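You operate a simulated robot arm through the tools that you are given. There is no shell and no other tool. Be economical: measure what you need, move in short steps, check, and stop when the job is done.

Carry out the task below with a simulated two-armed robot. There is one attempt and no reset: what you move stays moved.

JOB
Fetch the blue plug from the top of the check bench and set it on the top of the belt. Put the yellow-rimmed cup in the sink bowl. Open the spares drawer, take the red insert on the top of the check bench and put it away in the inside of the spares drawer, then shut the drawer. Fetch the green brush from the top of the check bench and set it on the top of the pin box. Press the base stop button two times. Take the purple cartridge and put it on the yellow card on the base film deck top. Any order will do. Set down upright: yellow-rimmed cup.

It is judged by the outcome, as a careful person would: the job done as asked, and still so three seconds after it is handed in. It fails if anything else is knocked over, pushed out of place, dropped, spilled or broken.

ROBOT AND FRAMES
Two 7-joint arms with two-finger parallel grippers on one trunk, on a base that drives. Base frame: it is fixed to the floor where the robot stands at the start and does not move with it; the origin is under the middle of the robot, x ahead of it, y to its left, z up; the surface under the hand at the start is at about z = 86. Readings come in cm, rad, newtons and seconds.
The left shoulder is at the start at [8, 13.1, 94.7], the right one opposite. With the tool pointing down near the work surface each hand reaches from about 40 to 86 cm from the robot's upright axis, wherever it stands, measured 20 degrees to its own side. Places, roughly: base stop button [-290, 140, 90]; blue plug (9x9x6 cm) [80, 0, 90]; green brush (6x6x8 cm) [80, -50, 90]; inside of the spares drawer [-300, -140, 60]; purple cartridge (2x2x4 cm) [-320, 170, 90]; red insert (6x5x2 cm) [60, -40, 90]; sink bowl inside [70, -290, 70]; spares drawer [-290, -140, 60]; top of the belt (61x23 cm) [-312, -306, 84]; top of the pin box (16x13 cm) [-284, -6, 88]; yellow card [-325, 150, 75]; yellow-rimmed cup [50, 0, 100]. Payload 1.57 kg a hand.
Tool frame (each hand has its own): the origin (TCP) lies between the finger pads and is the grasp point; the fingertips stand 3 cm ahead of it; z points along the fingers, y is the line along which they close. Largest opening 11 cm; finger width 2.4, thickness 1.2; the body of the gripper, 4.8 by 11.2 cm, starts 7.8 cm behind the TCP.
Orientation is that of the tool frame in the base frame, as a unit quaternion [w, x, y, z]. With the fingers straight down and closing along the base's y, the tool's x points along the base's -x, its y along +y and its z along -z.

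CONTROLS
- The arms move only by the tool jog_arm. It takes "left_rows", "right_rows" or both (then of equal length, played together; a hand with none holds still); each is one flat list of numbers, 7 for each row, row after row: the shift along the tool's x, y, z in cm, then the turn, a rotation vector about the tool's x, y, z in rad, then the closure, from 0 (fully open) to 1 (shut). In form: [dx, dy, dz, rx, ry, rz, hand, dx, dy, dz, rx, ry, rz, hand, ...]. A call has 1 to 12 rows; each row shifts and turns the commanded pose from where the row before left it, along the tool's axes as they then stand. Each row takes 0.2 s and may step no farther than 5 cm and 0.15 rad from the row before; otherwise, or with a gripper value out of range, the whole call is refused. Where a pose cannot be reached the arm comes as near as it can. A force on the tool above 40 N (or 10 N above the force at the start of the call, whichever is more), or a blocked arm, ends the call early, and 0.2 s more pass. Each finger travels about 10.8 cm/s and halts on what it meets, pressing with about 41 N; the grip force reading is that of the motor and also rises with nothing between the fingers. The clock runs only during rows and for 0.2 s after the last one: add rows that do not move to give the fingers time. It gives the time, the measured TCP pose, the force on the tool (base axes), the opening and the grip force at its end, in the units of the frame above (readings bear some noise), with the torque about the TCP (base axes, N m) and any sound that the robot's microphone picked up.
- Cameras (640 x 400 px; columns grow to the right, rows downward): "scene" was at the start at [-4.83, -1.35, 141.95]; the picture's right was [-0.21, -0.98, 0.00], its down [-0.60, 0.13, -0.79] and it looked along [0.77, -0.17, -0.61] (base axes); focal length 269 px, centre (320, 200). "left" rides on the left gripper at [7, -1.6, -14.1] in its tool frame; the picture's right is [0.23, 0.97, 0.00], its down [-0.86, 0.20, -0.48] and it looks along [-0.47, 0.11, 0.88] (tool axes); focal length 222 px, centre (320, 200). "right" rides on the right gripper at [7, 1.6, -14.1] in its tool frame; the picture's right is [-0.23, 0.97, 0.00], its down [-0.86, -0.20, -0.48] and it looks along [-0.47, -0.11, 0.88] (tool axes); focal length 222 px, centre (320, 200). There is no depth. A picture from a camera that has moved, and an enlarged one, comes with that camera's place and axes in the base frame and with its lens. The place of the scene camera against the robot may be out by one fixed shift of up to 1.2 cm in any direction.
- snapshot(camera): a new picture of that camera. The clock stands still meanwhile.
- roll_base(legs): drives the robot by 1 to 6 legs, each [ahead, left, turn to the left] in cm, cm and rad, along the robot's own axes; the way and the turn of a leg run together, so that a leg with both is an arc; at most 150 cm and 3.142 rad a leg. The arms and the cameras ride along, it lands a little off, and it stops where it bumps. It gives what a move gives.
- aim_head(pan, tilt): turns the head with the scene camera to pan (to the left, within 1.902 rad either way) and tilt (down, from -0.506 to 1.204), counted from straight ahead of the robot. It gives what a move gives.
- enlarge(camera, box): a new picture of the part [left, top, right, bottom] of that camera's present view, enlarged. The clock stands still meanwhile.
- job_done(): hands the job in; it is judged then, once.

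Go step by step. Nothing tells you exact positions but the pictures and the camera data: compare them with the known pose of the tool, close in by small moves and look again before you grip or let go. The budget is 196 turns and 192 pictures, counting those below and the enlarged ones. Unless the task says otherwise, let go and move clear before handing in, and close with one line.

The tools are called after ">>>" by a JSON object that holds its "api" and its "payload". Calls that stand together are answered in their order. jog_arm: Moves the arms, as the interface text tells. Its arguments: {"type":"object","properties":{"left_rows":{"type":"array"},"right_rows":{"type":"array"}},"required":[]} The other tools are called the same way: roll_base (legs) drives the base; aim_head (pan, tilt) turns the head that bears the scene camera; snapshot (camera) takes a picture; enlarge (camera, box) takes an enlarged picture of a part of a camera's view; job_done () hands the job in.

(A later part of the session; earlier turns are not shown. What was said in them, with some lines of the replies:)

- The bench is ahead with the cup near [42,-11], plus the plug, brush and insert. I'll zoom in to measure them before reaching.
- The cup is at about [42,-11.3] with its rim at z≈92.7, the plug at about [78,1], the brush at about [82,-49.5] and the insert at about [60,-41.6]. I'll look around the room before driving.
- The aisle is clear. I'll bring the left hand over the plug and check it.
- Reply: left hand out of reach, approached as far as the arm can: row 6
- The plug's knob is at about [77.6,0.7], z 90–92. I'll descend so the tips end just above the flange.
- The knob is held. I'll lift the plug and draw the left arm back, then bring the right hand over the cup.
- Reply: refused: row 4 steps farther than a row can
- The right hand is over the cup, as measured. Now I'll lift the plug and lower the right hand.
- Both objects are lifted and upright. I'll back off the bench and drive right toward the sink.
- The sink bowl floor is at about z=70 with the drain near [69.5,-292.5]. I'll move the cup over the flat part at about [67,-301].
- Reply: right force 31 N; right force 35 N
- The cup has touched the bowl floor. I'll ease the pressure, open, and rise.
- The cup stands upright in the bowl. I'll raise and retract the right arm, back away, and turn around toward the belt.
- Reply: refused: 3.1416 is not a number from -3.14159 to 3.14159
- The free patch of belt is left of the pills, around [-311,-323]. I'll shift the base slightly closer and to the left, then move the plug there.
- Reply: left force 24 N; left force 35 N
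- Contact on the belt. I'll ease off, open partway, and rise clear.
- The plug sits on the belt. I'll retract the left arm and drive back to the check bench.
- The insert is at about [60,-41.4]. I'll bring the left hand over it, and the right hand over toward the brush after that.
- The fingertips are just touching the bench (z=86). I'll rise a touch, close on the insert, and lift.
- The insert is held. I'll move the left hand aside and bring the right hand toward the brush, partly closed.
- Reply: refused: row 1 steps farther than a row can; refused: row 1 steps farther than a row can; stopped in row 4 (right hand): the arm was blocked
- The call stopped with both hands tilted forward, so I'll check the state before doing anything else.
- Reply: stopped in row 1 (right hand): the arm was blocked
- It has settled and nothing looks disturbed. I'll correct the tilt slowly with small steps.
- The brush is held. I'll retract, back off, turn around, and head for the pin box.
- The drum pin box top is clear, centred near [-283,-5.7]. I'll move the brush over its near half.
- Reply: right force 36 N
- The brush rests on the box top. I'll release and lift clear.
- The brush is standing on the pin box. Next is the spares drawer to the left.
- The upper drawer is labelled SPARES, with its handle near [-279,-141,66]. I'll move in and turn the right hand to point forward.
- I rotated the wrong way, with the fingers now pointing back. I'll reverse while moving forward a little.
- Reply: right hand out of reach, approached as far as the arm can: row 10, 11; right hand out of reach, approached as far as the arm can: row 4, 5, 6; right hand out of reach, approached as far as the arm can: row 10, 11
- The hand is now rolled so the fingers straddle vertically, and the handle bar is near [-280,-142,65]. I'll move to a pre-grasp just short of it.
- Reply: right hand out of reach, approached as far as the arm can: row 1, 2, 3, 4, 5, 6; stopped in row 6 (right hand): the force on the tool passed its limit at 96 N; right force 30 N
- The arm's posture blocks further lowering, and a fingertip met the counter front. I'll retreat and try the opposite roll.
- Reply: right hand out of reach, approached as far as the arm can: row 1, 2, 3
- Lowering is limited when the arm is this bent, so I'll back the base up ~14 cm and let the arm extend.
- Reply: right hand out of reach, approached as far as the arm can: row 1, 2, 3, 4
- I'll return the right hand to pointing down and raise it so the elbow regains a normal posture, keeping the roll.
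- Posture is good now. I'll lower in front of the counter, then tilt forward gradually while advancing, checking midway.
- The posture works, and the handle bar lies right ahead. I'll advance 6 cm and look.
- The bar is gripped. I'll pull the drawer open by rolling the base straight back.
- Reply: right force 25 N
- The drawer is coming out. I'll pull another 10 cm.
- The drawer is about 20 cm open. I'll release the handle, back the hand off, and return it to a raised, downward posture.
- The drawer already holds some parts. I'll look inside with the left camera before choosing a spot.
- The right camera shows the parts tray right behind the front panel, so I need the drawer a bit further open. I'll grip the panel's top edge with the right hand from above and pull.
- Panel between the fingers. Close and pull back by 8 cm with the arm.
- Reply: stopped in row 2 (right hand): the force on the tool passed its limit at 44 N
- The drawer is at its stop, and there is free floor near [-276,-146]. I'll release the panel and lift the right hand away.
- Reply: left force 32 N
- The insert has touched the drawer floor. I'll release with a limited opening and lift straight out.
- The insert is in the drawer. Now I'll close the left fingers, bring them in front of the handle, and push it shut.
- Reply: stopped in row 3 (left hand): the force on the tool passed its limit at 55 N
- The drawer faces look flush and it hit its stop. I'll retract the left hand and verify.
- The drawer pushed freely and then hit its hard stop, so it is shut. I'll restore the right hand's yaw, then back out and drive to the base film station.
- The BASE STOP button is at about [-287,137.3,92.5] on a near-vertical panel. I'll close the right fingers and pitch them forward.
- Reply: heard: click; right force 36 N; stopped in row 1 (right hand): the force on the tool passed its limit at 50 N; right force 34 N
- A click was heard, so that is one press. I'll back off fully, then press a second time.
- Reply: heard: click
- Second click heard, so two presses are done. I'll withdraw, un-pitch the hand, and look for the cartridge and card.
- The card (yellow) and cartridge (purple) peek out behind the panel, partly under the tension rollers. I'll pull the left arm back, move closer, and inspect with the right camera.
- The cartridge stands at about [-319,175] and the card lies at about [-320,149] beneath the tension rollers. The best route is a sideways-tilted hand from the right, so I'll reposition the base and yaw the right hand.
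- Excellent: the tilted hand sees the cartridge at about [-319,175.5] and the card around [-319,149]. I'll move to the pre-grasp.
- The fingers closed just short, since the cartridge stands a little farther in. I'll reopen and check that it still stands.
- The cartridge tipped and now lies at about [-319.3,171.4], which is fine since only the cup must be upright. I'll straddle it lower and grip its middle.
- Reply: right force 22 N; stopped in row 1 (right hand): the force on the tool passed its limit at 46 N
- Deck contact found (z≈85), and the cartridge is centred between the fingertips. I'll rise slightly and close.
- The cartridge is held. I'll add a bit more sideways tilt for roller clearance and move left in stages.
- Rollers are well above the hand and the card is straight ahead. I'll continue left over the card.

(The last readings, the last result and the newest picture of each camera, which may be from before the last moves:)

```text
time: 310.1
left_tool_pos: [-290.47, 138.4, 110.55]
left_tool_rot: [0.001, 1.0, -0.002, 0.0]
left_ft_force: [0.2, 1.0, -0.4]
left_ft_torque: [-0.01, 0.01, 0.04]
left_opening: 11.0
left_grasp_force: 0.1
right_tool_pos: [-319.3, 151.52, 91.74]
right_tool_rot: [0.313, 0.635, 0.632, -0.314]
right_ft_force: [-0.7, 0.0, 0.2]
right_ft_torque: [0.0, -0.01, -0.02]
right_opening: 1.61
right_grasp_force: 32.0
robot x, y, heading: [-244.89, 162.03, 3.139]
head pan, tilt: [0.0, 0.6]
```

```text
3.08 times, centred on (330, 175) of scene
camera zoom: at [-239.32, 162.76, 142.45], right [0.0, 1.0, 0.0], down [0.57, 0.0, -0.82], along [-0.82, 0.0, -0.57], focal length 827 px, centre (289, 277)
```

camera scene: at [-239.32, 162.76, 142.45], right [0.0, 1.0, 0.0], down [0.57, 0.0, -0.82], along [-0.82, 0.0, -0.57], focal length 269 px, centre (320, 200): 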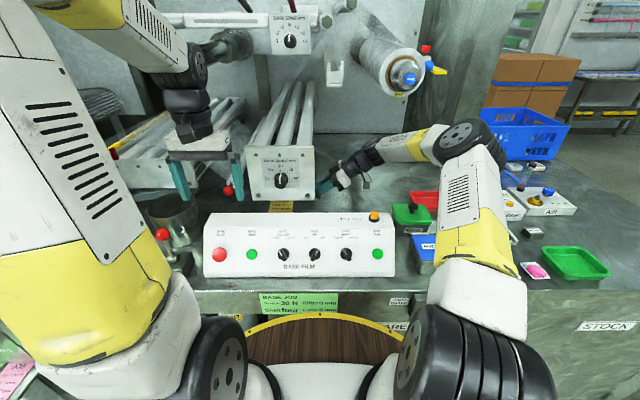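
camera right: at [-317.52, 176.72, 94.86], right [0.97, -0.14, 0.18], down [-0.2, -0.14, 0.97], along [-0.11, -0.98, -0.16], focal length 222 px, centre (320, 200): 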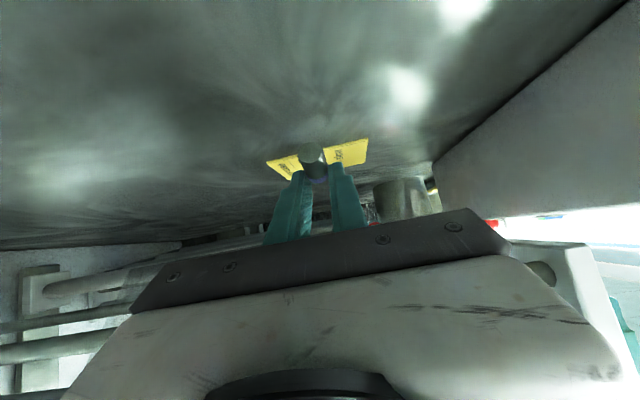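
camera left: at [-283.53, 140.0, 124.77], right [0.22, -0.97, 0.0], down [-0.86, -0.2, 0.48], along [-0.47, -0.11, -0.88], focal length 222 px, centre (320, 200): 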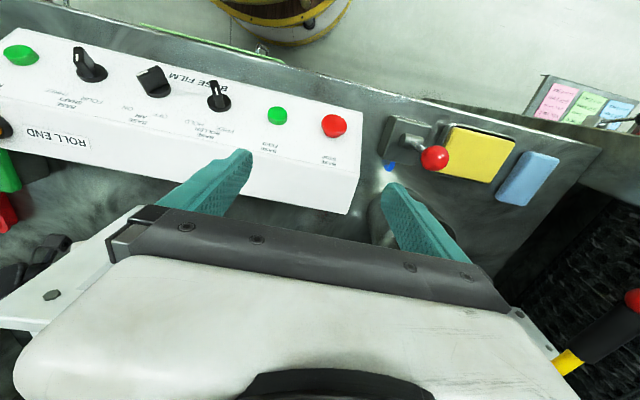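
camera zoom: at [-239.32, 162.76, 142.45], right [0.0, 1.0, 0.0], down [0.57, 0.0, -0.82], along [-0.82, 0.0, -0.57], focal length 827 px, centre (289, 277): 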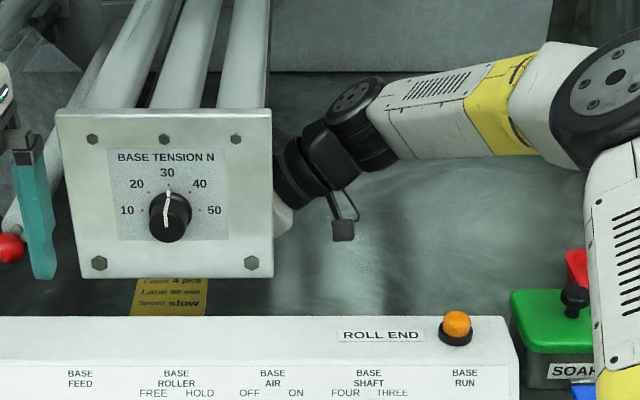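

The cartridge is over the card (x −325.6…−313.6, y 143.8…152.4). I'll lower it gently.

>>> {"api": "jog_arm", "payload": {"right_rows": [0.57, 0, 0.9, 0, 0, 0, 1, 0.57, 0, 0.9, 0, 0, 0, 1, 0, 0, 0, 0, 0, 0, 1]}}

>>> {"api": "jog_arm", "payload": {"right_rows": [0.31, 0, 0.25, 0, 0, 0, 1, 0, 0, 0, 0, 0, 0, 1]}}

>>> {"api": "jog_arm", "payload": {"right_rows": [0.31, 0, 0.25, 0, 0, 0, 1, 0, 0, 0, 0, 0, 0, 1]}}

>>> {"api": "enlarge", "payload": {"camera": "right", "box": [200, 80, 440, 250]}}

```text
time: 310.9
left_tool_pos: [-290.54, 138.4, 110.47]
left_tool_rot: [0.001, 1.0, -0.002, 0.0]
left_ft_force: [0.6, 0.6, 0.0]
left_ft_torque: [0.01, -0.01, 0.02]
left_opening: 11.01
left_grasp_force: 0.0
right_tool_pos: [-319.2, 150.91, 89.99]
right_tool_rot: [0.314, 0.635, 0.632, -0.314]
right_ft_force: [0.5, 0.2, -0.2]
right_ft_torque: [-0.02, 0.02, 0.03]
right_opening: 1.65
right_grasp_force: 31.7
robot x, y, heading: [-245.1, 162.35, 3.136]
head pan, tilt: [0.0, 0.6]
```

```text
time: 311.5
left_tool_pos: [-290.53, 138.37, 110.59]
left_tool_rot: [0.001, 1.0, -0.002, -0.001]
left_ft_force: [0.3, 0.3, -1.0]
left_ft_torque: [-0.02, -0.02, -0.01]
left_opening: 10.98
left_grasp_force: 0.1
right_tool_pos: [-319.12, 150.78, 89.6]
right_tool_rot: [0.312, 0.636, 0.632, -0.313]
right_ft_force: [-1.0, 1.0, -0.4]
right_ft_torque: [-0.01, -0.02, 0.03]
right_opening: 1.62
right_grasp_force: 31.3
robot x, y, heading: [-245.15, 162.41, 3.141]
head pan, tilt: [0.0, 0.6]
```

```text
time: 312.1
left_tool_pos: [-290.48, 138.4, 110.49]
left_tool_rot: [0.0, 1.0, -0.002, -0.001]
left_ft_force: [0.1, -0.5, 0.3]
left_ft_torque: [0.02, 0.02, 0.03]
left_opening: 10.99
left_grasp_force: 0.0
right_tool_pos: [-319.27, 150.81, 89.17]
right_tool_rot: [0.313, 0.635, 0.633, -0.314]
right_ft_force: [-0.2, 0.1, -0.7]
right_ft_torque: [-0.03, -0.02, 0.03]
right_opening: 1.61
right_grasp_force: 30.8
robot x, y, heading: [-245.36, 162.18, 3.144]
head pan, tilt: [0.0, 0.6]
```

```text
2.35 times, centred on (320, 165) of right
camera zoom: at [-317.53, 166.42, 92.24], right [0.97, -0.14, 0.18], down [-0.2, -0.14, 0.97], along [-0.11, -0.98, -0.16], focal length 523 px, centre (320, 282)
```

zoom: 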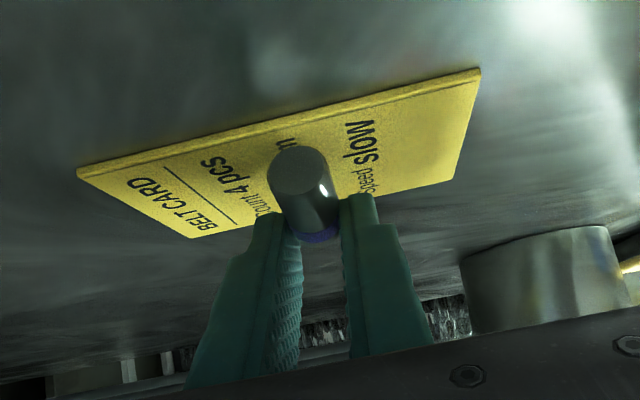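

>>> {"api": "jog_arm", "payload": {"right_rows": [0.31, 0, 0.25, 0, 0, 0, 1, 0, 0, 0, 0, 0, 0, 1]}}

>>> {"api": "jog_arm", "payload": {"right_rows": [0.31, 0, 0.25, 0, 0, 0, 1, 0, 0, 0, 0, 0, 0, 1]}}

```text
time: 312.7
left_tool_pos: [-290.5, 138.38, 110.57]
left_tool_rot: [0.001, 1.0, -0.002, 0.001]
left_ft_force: [-0.1, -0.4, -0.1]
left_ft_torque: [0.0, -0.03, 0.0]
left_opening: 11.01
left_grasp_force: 0.0
right_tool_pos: [-319.22, 150.9, 88.71]
right_tool_rot: [0.313, 0.635, 0.633, -0.314]
right_ft_force: [-0.3, -0.4, -0.2]
right_ft_torque: [0.0, 0.02, -0.01]
right_opening: 1.64
right_grasp_force: 31.4
robot x, y, heading: [-245.21, 162.17, 3.14]
head pan, tilt: [0.0, 0.6]
```

```text
time: 313.3
left_tool_pos: [-290.46, 138.37, 110.49]
left_tool_rot: [0.001, 1.0, -0.002, 0.0]
left_ft_force: [0.1, -0.2, 0.9]
left_ft_torque: [0.02, -0.01, 0.01]
left_opening: 10.99
left_grasp_force: 0.0
right_tool_pos: [-319.28, 150.81, 88.56]
right_tool_rot: [0.313, 0.635, 0.631, -0.316]
right_ft_force: [0.6, 0.8, 16.7]
right_ft_torque: [0.25, 0.0, 0.01]
right_opening: 1.64
right_grasp_force: 31.7
robot x, y, heading: [-245.24, 162.89, 3.14]
head pan, tilt: [0.0, 0.6]
```

Contact on the card. I'll level the cartridge by easing the tilt back, then open slowly.

>>> {"api": "jog_arm", "payload": {"right_rows": [-0.12, 0, -0.1, 0, 0.1, 0, 1, 0, 0, 0, 0, 0.1, 0, 1, 0, 0, 0, 0, 0, 0, 1]}}

>>> {"api": "enlarge", "payload": {"camera": "right", "box": [200, 80, 440, 250]}}

```text
time: 314.1
left_tool_pos: [-290.38, 138.37, 110.51]
left_tool_rot: [0.001, 1.0, -0.002, -0.001]
left_ft_force: [-0.2, 0.1, 0.1]
left_ft_torque: [0.01, -0.02, 0.02]
left_opening: 11.02
left_grasp_force: 0.1
right_tool_pos: [-319.27, 150.86, 88.37]
right_tool_rot: [0.247, 0.664, 0.66, -0.247]
right_ft_force: [0.0, -0.8, -0.1]
right_ft_torque: [0.04, 0.01, 0.04]
right_opening: 1.63
right_grasp_force: 31.9
robot x, y, heading: [-245.36, 162.12, 3.139]
head pan, tilt: [0.0, 0.6]
```

```text
2.35 times, centred on (320, 165) of right
camera zoom: at [-317.54, 165.61, 94.55], right [0.97, -0.18, 0.15], down [-0.2, -0.33, 0.92], along [-0.11, -0.93, -0.36], focal length 523 px, centre (320, 282)
```

zoom: 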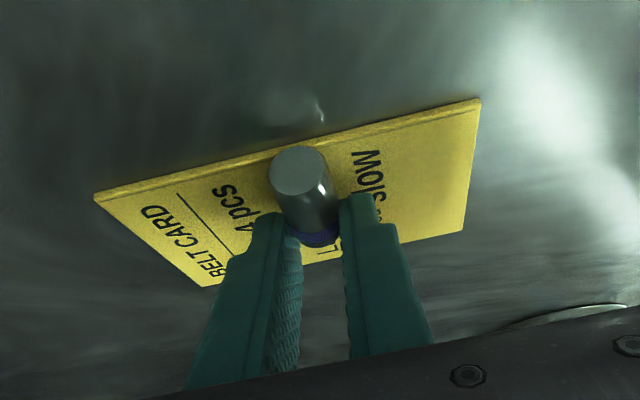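

>>> {"api": "jog_arm", "payload": {"right_rows": [-0.7, 0, 0.33, 0, 0, 0, 1, -0.6, 0, 0.47, 0, 0, 0, 1, 0.19, 0, 0.23, 0, 0, 0, 1, 0, 0, 0, 0, 0, 0, 1]}}

>>> {"api": "jog_arm", "payload": {"right_rows": [0.19, 0, 0.23, 0, 0, 0, 1, 0, 0, 0, 0, 0, 0, 1]}}

```text
time: 315.1
left_tool_pos: [-290.42, 138.41, 110.57]
left_tool_rot: [0.001, 1.0, -0.002, -0.001]
left_ft_force: [-0.1, 0.1, -0.1]
left_ft_torque: [-0.02, 0.02, 0.03]
left_opening: 11.02
left_grasp_force: 0.0
right_tool_pos: [-319.2, 149.31, 88.41]
right_tool_rot: [0.248, 0.664, 0.661, -0.248]
right_ft_force: [0.0, -0.7, -0.8]
right_ft_torque: [0.03, 0.03, -0.01]
right_opening: 1.63
right_grasp_force: 31.2
robot x, y, heading: [-245.05, 161.84, 3.139]
head pan, tilt: [0.0, 0.6]
```

```text
time: 315.7
left_tool_pos: [-290.43, 138.38, 110.49]
left_tool_rot: [0.001, 1.0, -0.002, 0.0]
left_ft_force: [-1.1, -0.6, -0.3]
left_ft_torque: [-0.01, 0.01, 0.02]
left_opening: 10.99
left_grasp_force: 0.0
right_tool_pos: [-319.24, 149.32, 88.35]
right_tool_rot: [0.248, 0.663, 0.661, -0.249]
right_ft_force: [1.2, -0.1, 8.8]
right_ft_torque: [-0.01, -0.01, 0.04]
right_opening: 1.62
right_grasp_force: 31.9
robot x, y, heading: [-245.06, 162.1, 3.137]
head pan, tilt: [0.0, 0.6]
```

Light contact (9 N). I'll open slowly and look.

>>> {"api": "jog_arm", "payload": {"right_rows": [0, 0, 0, 0, 0, 0, 0.8, 0, 0, 0, 0, 0, 0, 0.75, 0, 0, 0, 0, 0, 0, 0.65, 0, 0, 0, 0, 0, 0, 0.65]}}

>>> {"api": "enlarge", "payload": {"camera": "right", "box": [200, 80, 440, 250]}}

```text
time: 316.7
left_tool_pos: [-290.42, 138.47, 110.58]
left_tool_rot: [0.001, 1.0, -0.001, 0.0]
left_ft_force: [0.1, 0.1, 0.6]
left_ft_torque: [0.02, 0.01, 0.01]
left_opening: 11.0
left_grasp_force: 0.0
right_tool_pos: [-319.19, 149.27, 88.16]
right_tool_rot: [0.248, 0.664, 0.66, -0.249]
right_ft_force: [0.4, -1.1, 12.7]
right_ft_torque: [-0.17, 0.02, 0.02]
right_opening: 3.3
right_grasp_force: 0.1
robot x, y, heading: [-245.29, 162.33, 3.142]
head pan, tilt: [0.0, 0.6]
```

```text
2.35 times, centred on (320, 165) of right
camera zoom: at [-317.52, 163.98, 94.36], right [0.97, -0.18, 0.15], down [-0.2, -0.33, 0.92], along [-0.11, -0.93, -0.35], focal length 523 px, centre (320, 282)
```

zoom: 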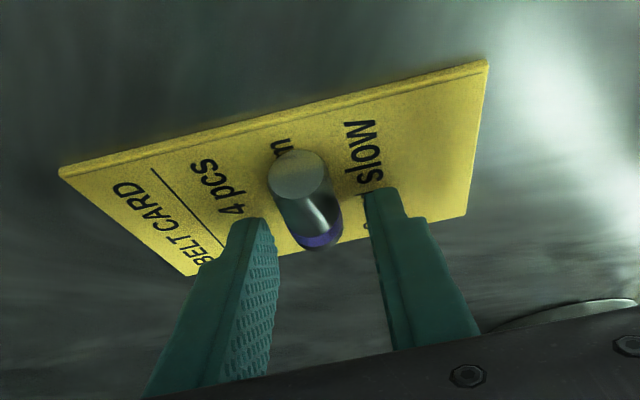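

The cartridge lies on the card. I'll lift slightly, then withdraw along the hand axis.

>>> {"api": "jog_arm", "payload": {"right_rows": [-0.25, 0, -0.3, 0, 0, 0, 0.65, -0.25, 0, -0.3, 0, 0, 0, 0.6, 0, 0, -1.5, 0, 0, 0, 0.6, 0, 0, -2, 0, 0, 0, 0.6, 0, 0, -2, 0, 0, 0, 0.6, 0, 0, -2, 0, 0, 0, 0.6, 0, 0, 0, 0, 0, 0, 0.6]}}

>>> {"api": "enlarge", "payload": {"camera": "right", "box": [200, 80, 440, 250]}}

```text
time: 318.3
left_tool_pos: [-290.65, 138.43, 110.64]
left_tool_rot: [0.001, 1.0, -0.002, 0.0]
left_ft_force: [0.1, -0.5, -0.1]
left_ft_torque: [-0.02, 0.01, 0.02]
left_opening: 10.98
left_grasp_force: 0.1
right_tool_pos: [-319.23, 154.33, 94.57]
right_tool_rot: [0.249, 0.664, 0.66, -0.249]
right_ft_force: [0.6, 0.5, -0.2]
right_ft_torque: [0.0, 0.0, 0.04]
right_opening: 4.41
right_grasp_force: 0.0
robot x, y, heading: [-245.06, 161.81, 3.142]
head pan, tilt: [0.0, 0.6]
```

```text
2.35 times, centred on (320, 165) of right
camera zoom: at [-317.54, 168.99, 100.71], right [0.97, -0.18, 0.15], down [-0.2, -0.33, 0.92], along [-0.11, -0.93, -0.35], focal length 523 px, centre (320, 282)
```

zoom: 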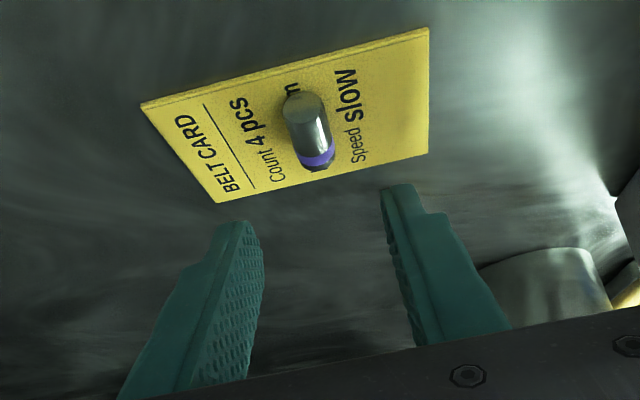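

The cartridge is resting on the card. I'll bring the hand out along the reverse path.

>>> {"api": "jog_arm", "payload": {"right_rows": [2.68, 0, -2.25, 0, 0, 0, 0.6, 2.68, 0, -2.25, 0, 0, 0, 0.6, 2.68, 0, -2.25, 0, 0, 0, 0.6, 2.68, 0, -2.25, 0, 0, 0, 0.6, 2.68, 0, -2.25, 0, 0, 0, 0.6, 2.68, 0, -2.25, 0, 0, 0, 0.6, 2, 0, -1.7, 0, 0, 0, 0.6, -0.86, 2.46, -3.22, 0, 0, 0, 0.6, -0.86, 2.46, -3.22, 0, 0, 0, 0.6, -0.86, 2.46, -3.22, 0, 0, 0, 0.6, -0.86, 2.46, -3.22, 0, 0, 0, 0.6, 0, 0, 0, 0, 0, 0, 0.6]}}

>>> {"api": "jog_arm", "payload": {"right_rows": [0, 3, 0, 0, 0.14, 0, 0.6, 0, 3, 0, 0, 0.14, 0, 0.6, 0, 3, 0, 0, 0.14, 0, 0.6, 0, 3, 0, 0, 0.14, 0, 0.6, 0, 3, 0, 0, 0.14, 0, 0.6, 0, 3, -2, 0, 0, 0, 0.6, 0, 0, 0, 0, 0, 0, 0.6]}}

>>> {"api": "roll_base", "payload": {"legs": [[-60, 0, 0]]}}

>>> {"api": "snapshot", "payload": {"camera": "scene"}}

```text
time: 320.9
left_tool_pos: [-290.38, 138.31, 110.56]
left_tool_rot: [0.001, 1.0, -0.001, 0.001]
left_ft_force: [0.8, 1.5, 0.6]
left_ft_torque: [0.0, 0.0, -0.03]
left_opening: 10.99
left_grasp_force: 0.1
right_tool_pos: [-309.31, 183.73, 106.1]
right_tool_rot: [0.248, 0.664, 0.66, -0.249]
right_ft_force: [1.0, 1.1, 0.3]
right_ft_torque: [0.02, -0.02, -0.01]
right_opening: 4.38
right_grasp_force: 0.1
robot x, y, heading: [-244.9, 162.41, 3.142]
head pan, tilt: [0.0, 0.6]
```

```text
time: 322.5
left_tool_pos: [-290.49, 138.27, 110.52]
left_tool_rot: [0.001, 1.0, -0.002, 0.0]
left_ft_force: [-0.2, 0.3, 0.0]
left_ft_torque: [0.02, 0.02, -0.01]
left_opening: 11.0
left_grasp_force: 0.1
right_tool_pos: [-291.18, 183.64, 108.11]
right_tool_rot: [0.007, 0.709, 0.706, -0.005]
right_ft_force: [0.9, 0.0, 0.4]
right_ft_torque: [0.01, 0.01, 0.01]
right_opening: 4.4
right_grasp_force: 0.1
robot x, y, heading: [-245.19, 162.53, 3.145]
head pan, tilt: [0.0, 0.6]
```

```text
time: 325.9
left_tool_pos: [-230.09, 138.18, 110.56]
left_tool_rot: [0.001, 1.0, -0.001, 0.0]
left_ft_force: [0.8, -0.9, -0.1]
left_ft_torque: [-0.01, -0.01, 0.01]
left_opening: 10.99
left_grasp_force: 0.0
right_tool_pos: [-230.93, 183.49, 108.25]
right_tool_rot: [0.007, 0.708, 0.706, -0.006]
right_ft_force: [0.4, -0.3, 1.1]
right_ft_torque: [0.02, -0.01, -0.01]
right_opening: 4.4
right_grasp_force: 0.0
robot x, y, heading: [-184.63, 162.16, -3.143]
head pan, tilt: [0.0, 0.6]
```

```text
16 pictures are left
camera scene: at [-179.0, 162.76, 142.45], right [0.0, 1.0, 0.0], down [0.57, 0.0, -0.82], along [-0.82, 0.0, -0.57], focal length 269 px, centre (320, 200)
```

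scene: 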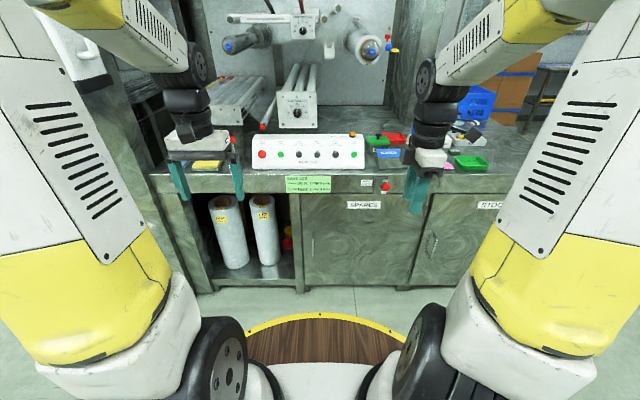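

Everything looks in order here. I'll make one check that the spares drawer is fully shut before handing in.

>>> {"api": "roll_base", "payload": {"legs": [[15, 0, 0], [0, 140, 0], [0, 110, 0]]}}

>>> {"api": "aim_head", "payload": {"pan": 0.6, "tilt": 0.6}}

>>> {"api": "snapshot", "payload": {"camera": "scene"}}

```text
time: 339.1
left_tool_pos: [-242.66, -112.65, 110.47]
left_tool_rot: [0.001, 1.0, 0.004, 0.0]
left_ft_force: [-0.2, 0.5, 0.2]
left_ft_torque: [-0.03, 0.02, 0.03]
left_opening: 11.01
left_grasp_force: 0.0
right_tool_pos: [-243.93, -67.4, 108.14]
right_tool_rot: [0.006, 0.704, 0.71, -0.005]
right_ft_force: [-0.2, 0.4, 0.7]
right_ft_torque: [-0.02, -0.02, -0.01]
right_opening: 4.39
right_grasp_force: 0.1
robot x, y, heading: [-197.88, -88.37, -3.131]
head pan, tilt: [0.0, 0.6]
```

```text
time: 340.1
left_tool_pos: [-242.62, -112.6, 110.62]
left_tool_rot: [0.0, 1.0, 0.005, 0.001]
left_ft_force: [-0.4, -0.2, -0.4]
left_ft_torque: [0.01, -0.01, 0.0]
left_opening: 10.99
left_grasp_force: 0.1
right_tool_pos: [-243.96, -67.36, 108.03]
right_tool_rot: [0.007, 0.705, 0.709, -0.006]
right_ft_force: [-1.0, 0.6, -0.3]
right_ft_torque: [0.06, -0.02, 0.03]
right_opening: 4.39
right_grasp_force: 0.1
robot x, y, heading: [-197.44, -88.41, -3.129]
head pan, tilt: [0.6, 0.6]
```

```text
15 pictures are left
camera scene: at [-190.17, -92.63, 142.45], right [-0.57, 0.82, 0.0], down [0.46, 0.32, -0.82], along [-0.68, -0.47, -0.57], focal length 269 px, centre (320, 200)
```

scene: 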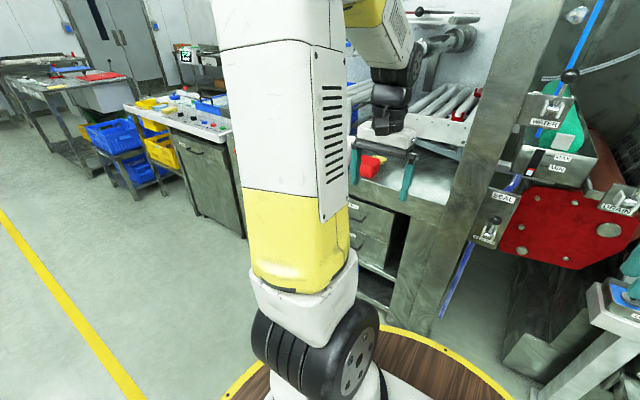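

>>> {"api": "enlarge", "payload": {"camera": "scene", "box": [335, 180, 425, 300]}}

```text
3.33 times, centred on (380, 240) of scene
camera zoom: at [-190.17, -92.63, 142.45], right [-0.57, 0.82, 0.0], down [0.46, 0.32, -0.82], along [-0.68, -0.47, -0.57], focal length 896 px, centre (120, 67)
```

zoom: 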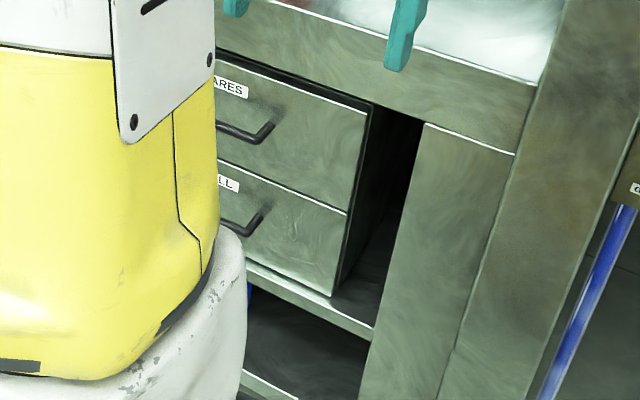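

>>> {"api": "enlarge", "payload": {"camera": "scene", "box": [415, 225, 455, 255]}}

>>> {"api": "enlarge", "payload": {"camera": "scene", "box": [375, 195, 415, 265]}}

```text
13.33 times, centred on (435, 240) of scene
camera zoom: at [-190.17, -92.63, 142.45], right [-0.57, 0.82, 0.0], down [0.46, 0.32, -0.82], along [-0.68, -0.47, -0.57], focal length 3584 px, centre (-1213, -333)
```

zoom: 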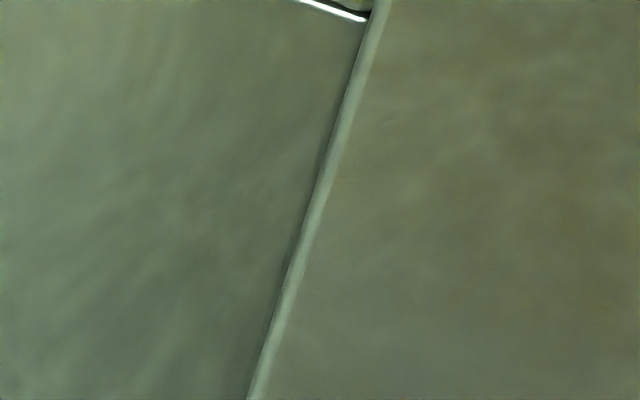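

```text
5.71 times, centred on (395, 230) of scene
camera zoom: at [-190.17, -92.63, 142.45], right [-0.57, 0.82, 0.0], down [0.46, 0.32, -0.82], along [-0.68, -0.47, -0.57], focal length 1536 px, centre (-109, 29)
```

zoom: 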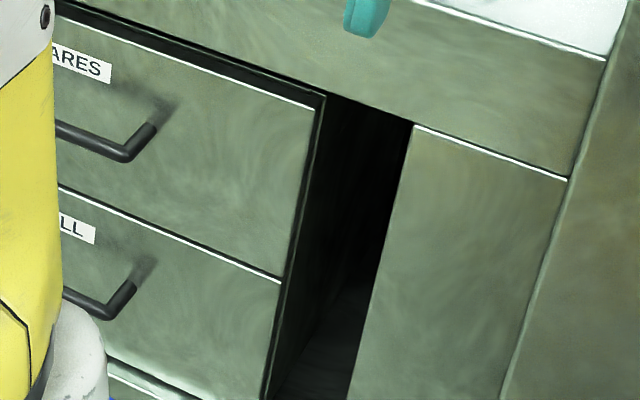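

The spares drawer face is flush with its neighbour, so it is shut, and both hands are empty and clear. I'm handing in.

>>> {"api": "job_done", "payload": {}}

```text
The job is handed in.
```

I did every task on the list and handed the job in. The cup stands upright in the sink bowl, and the stop button clicked on both presses. The purple cartridge tipped over when I first tried to grip it, so it lies on its side on the yellow card.
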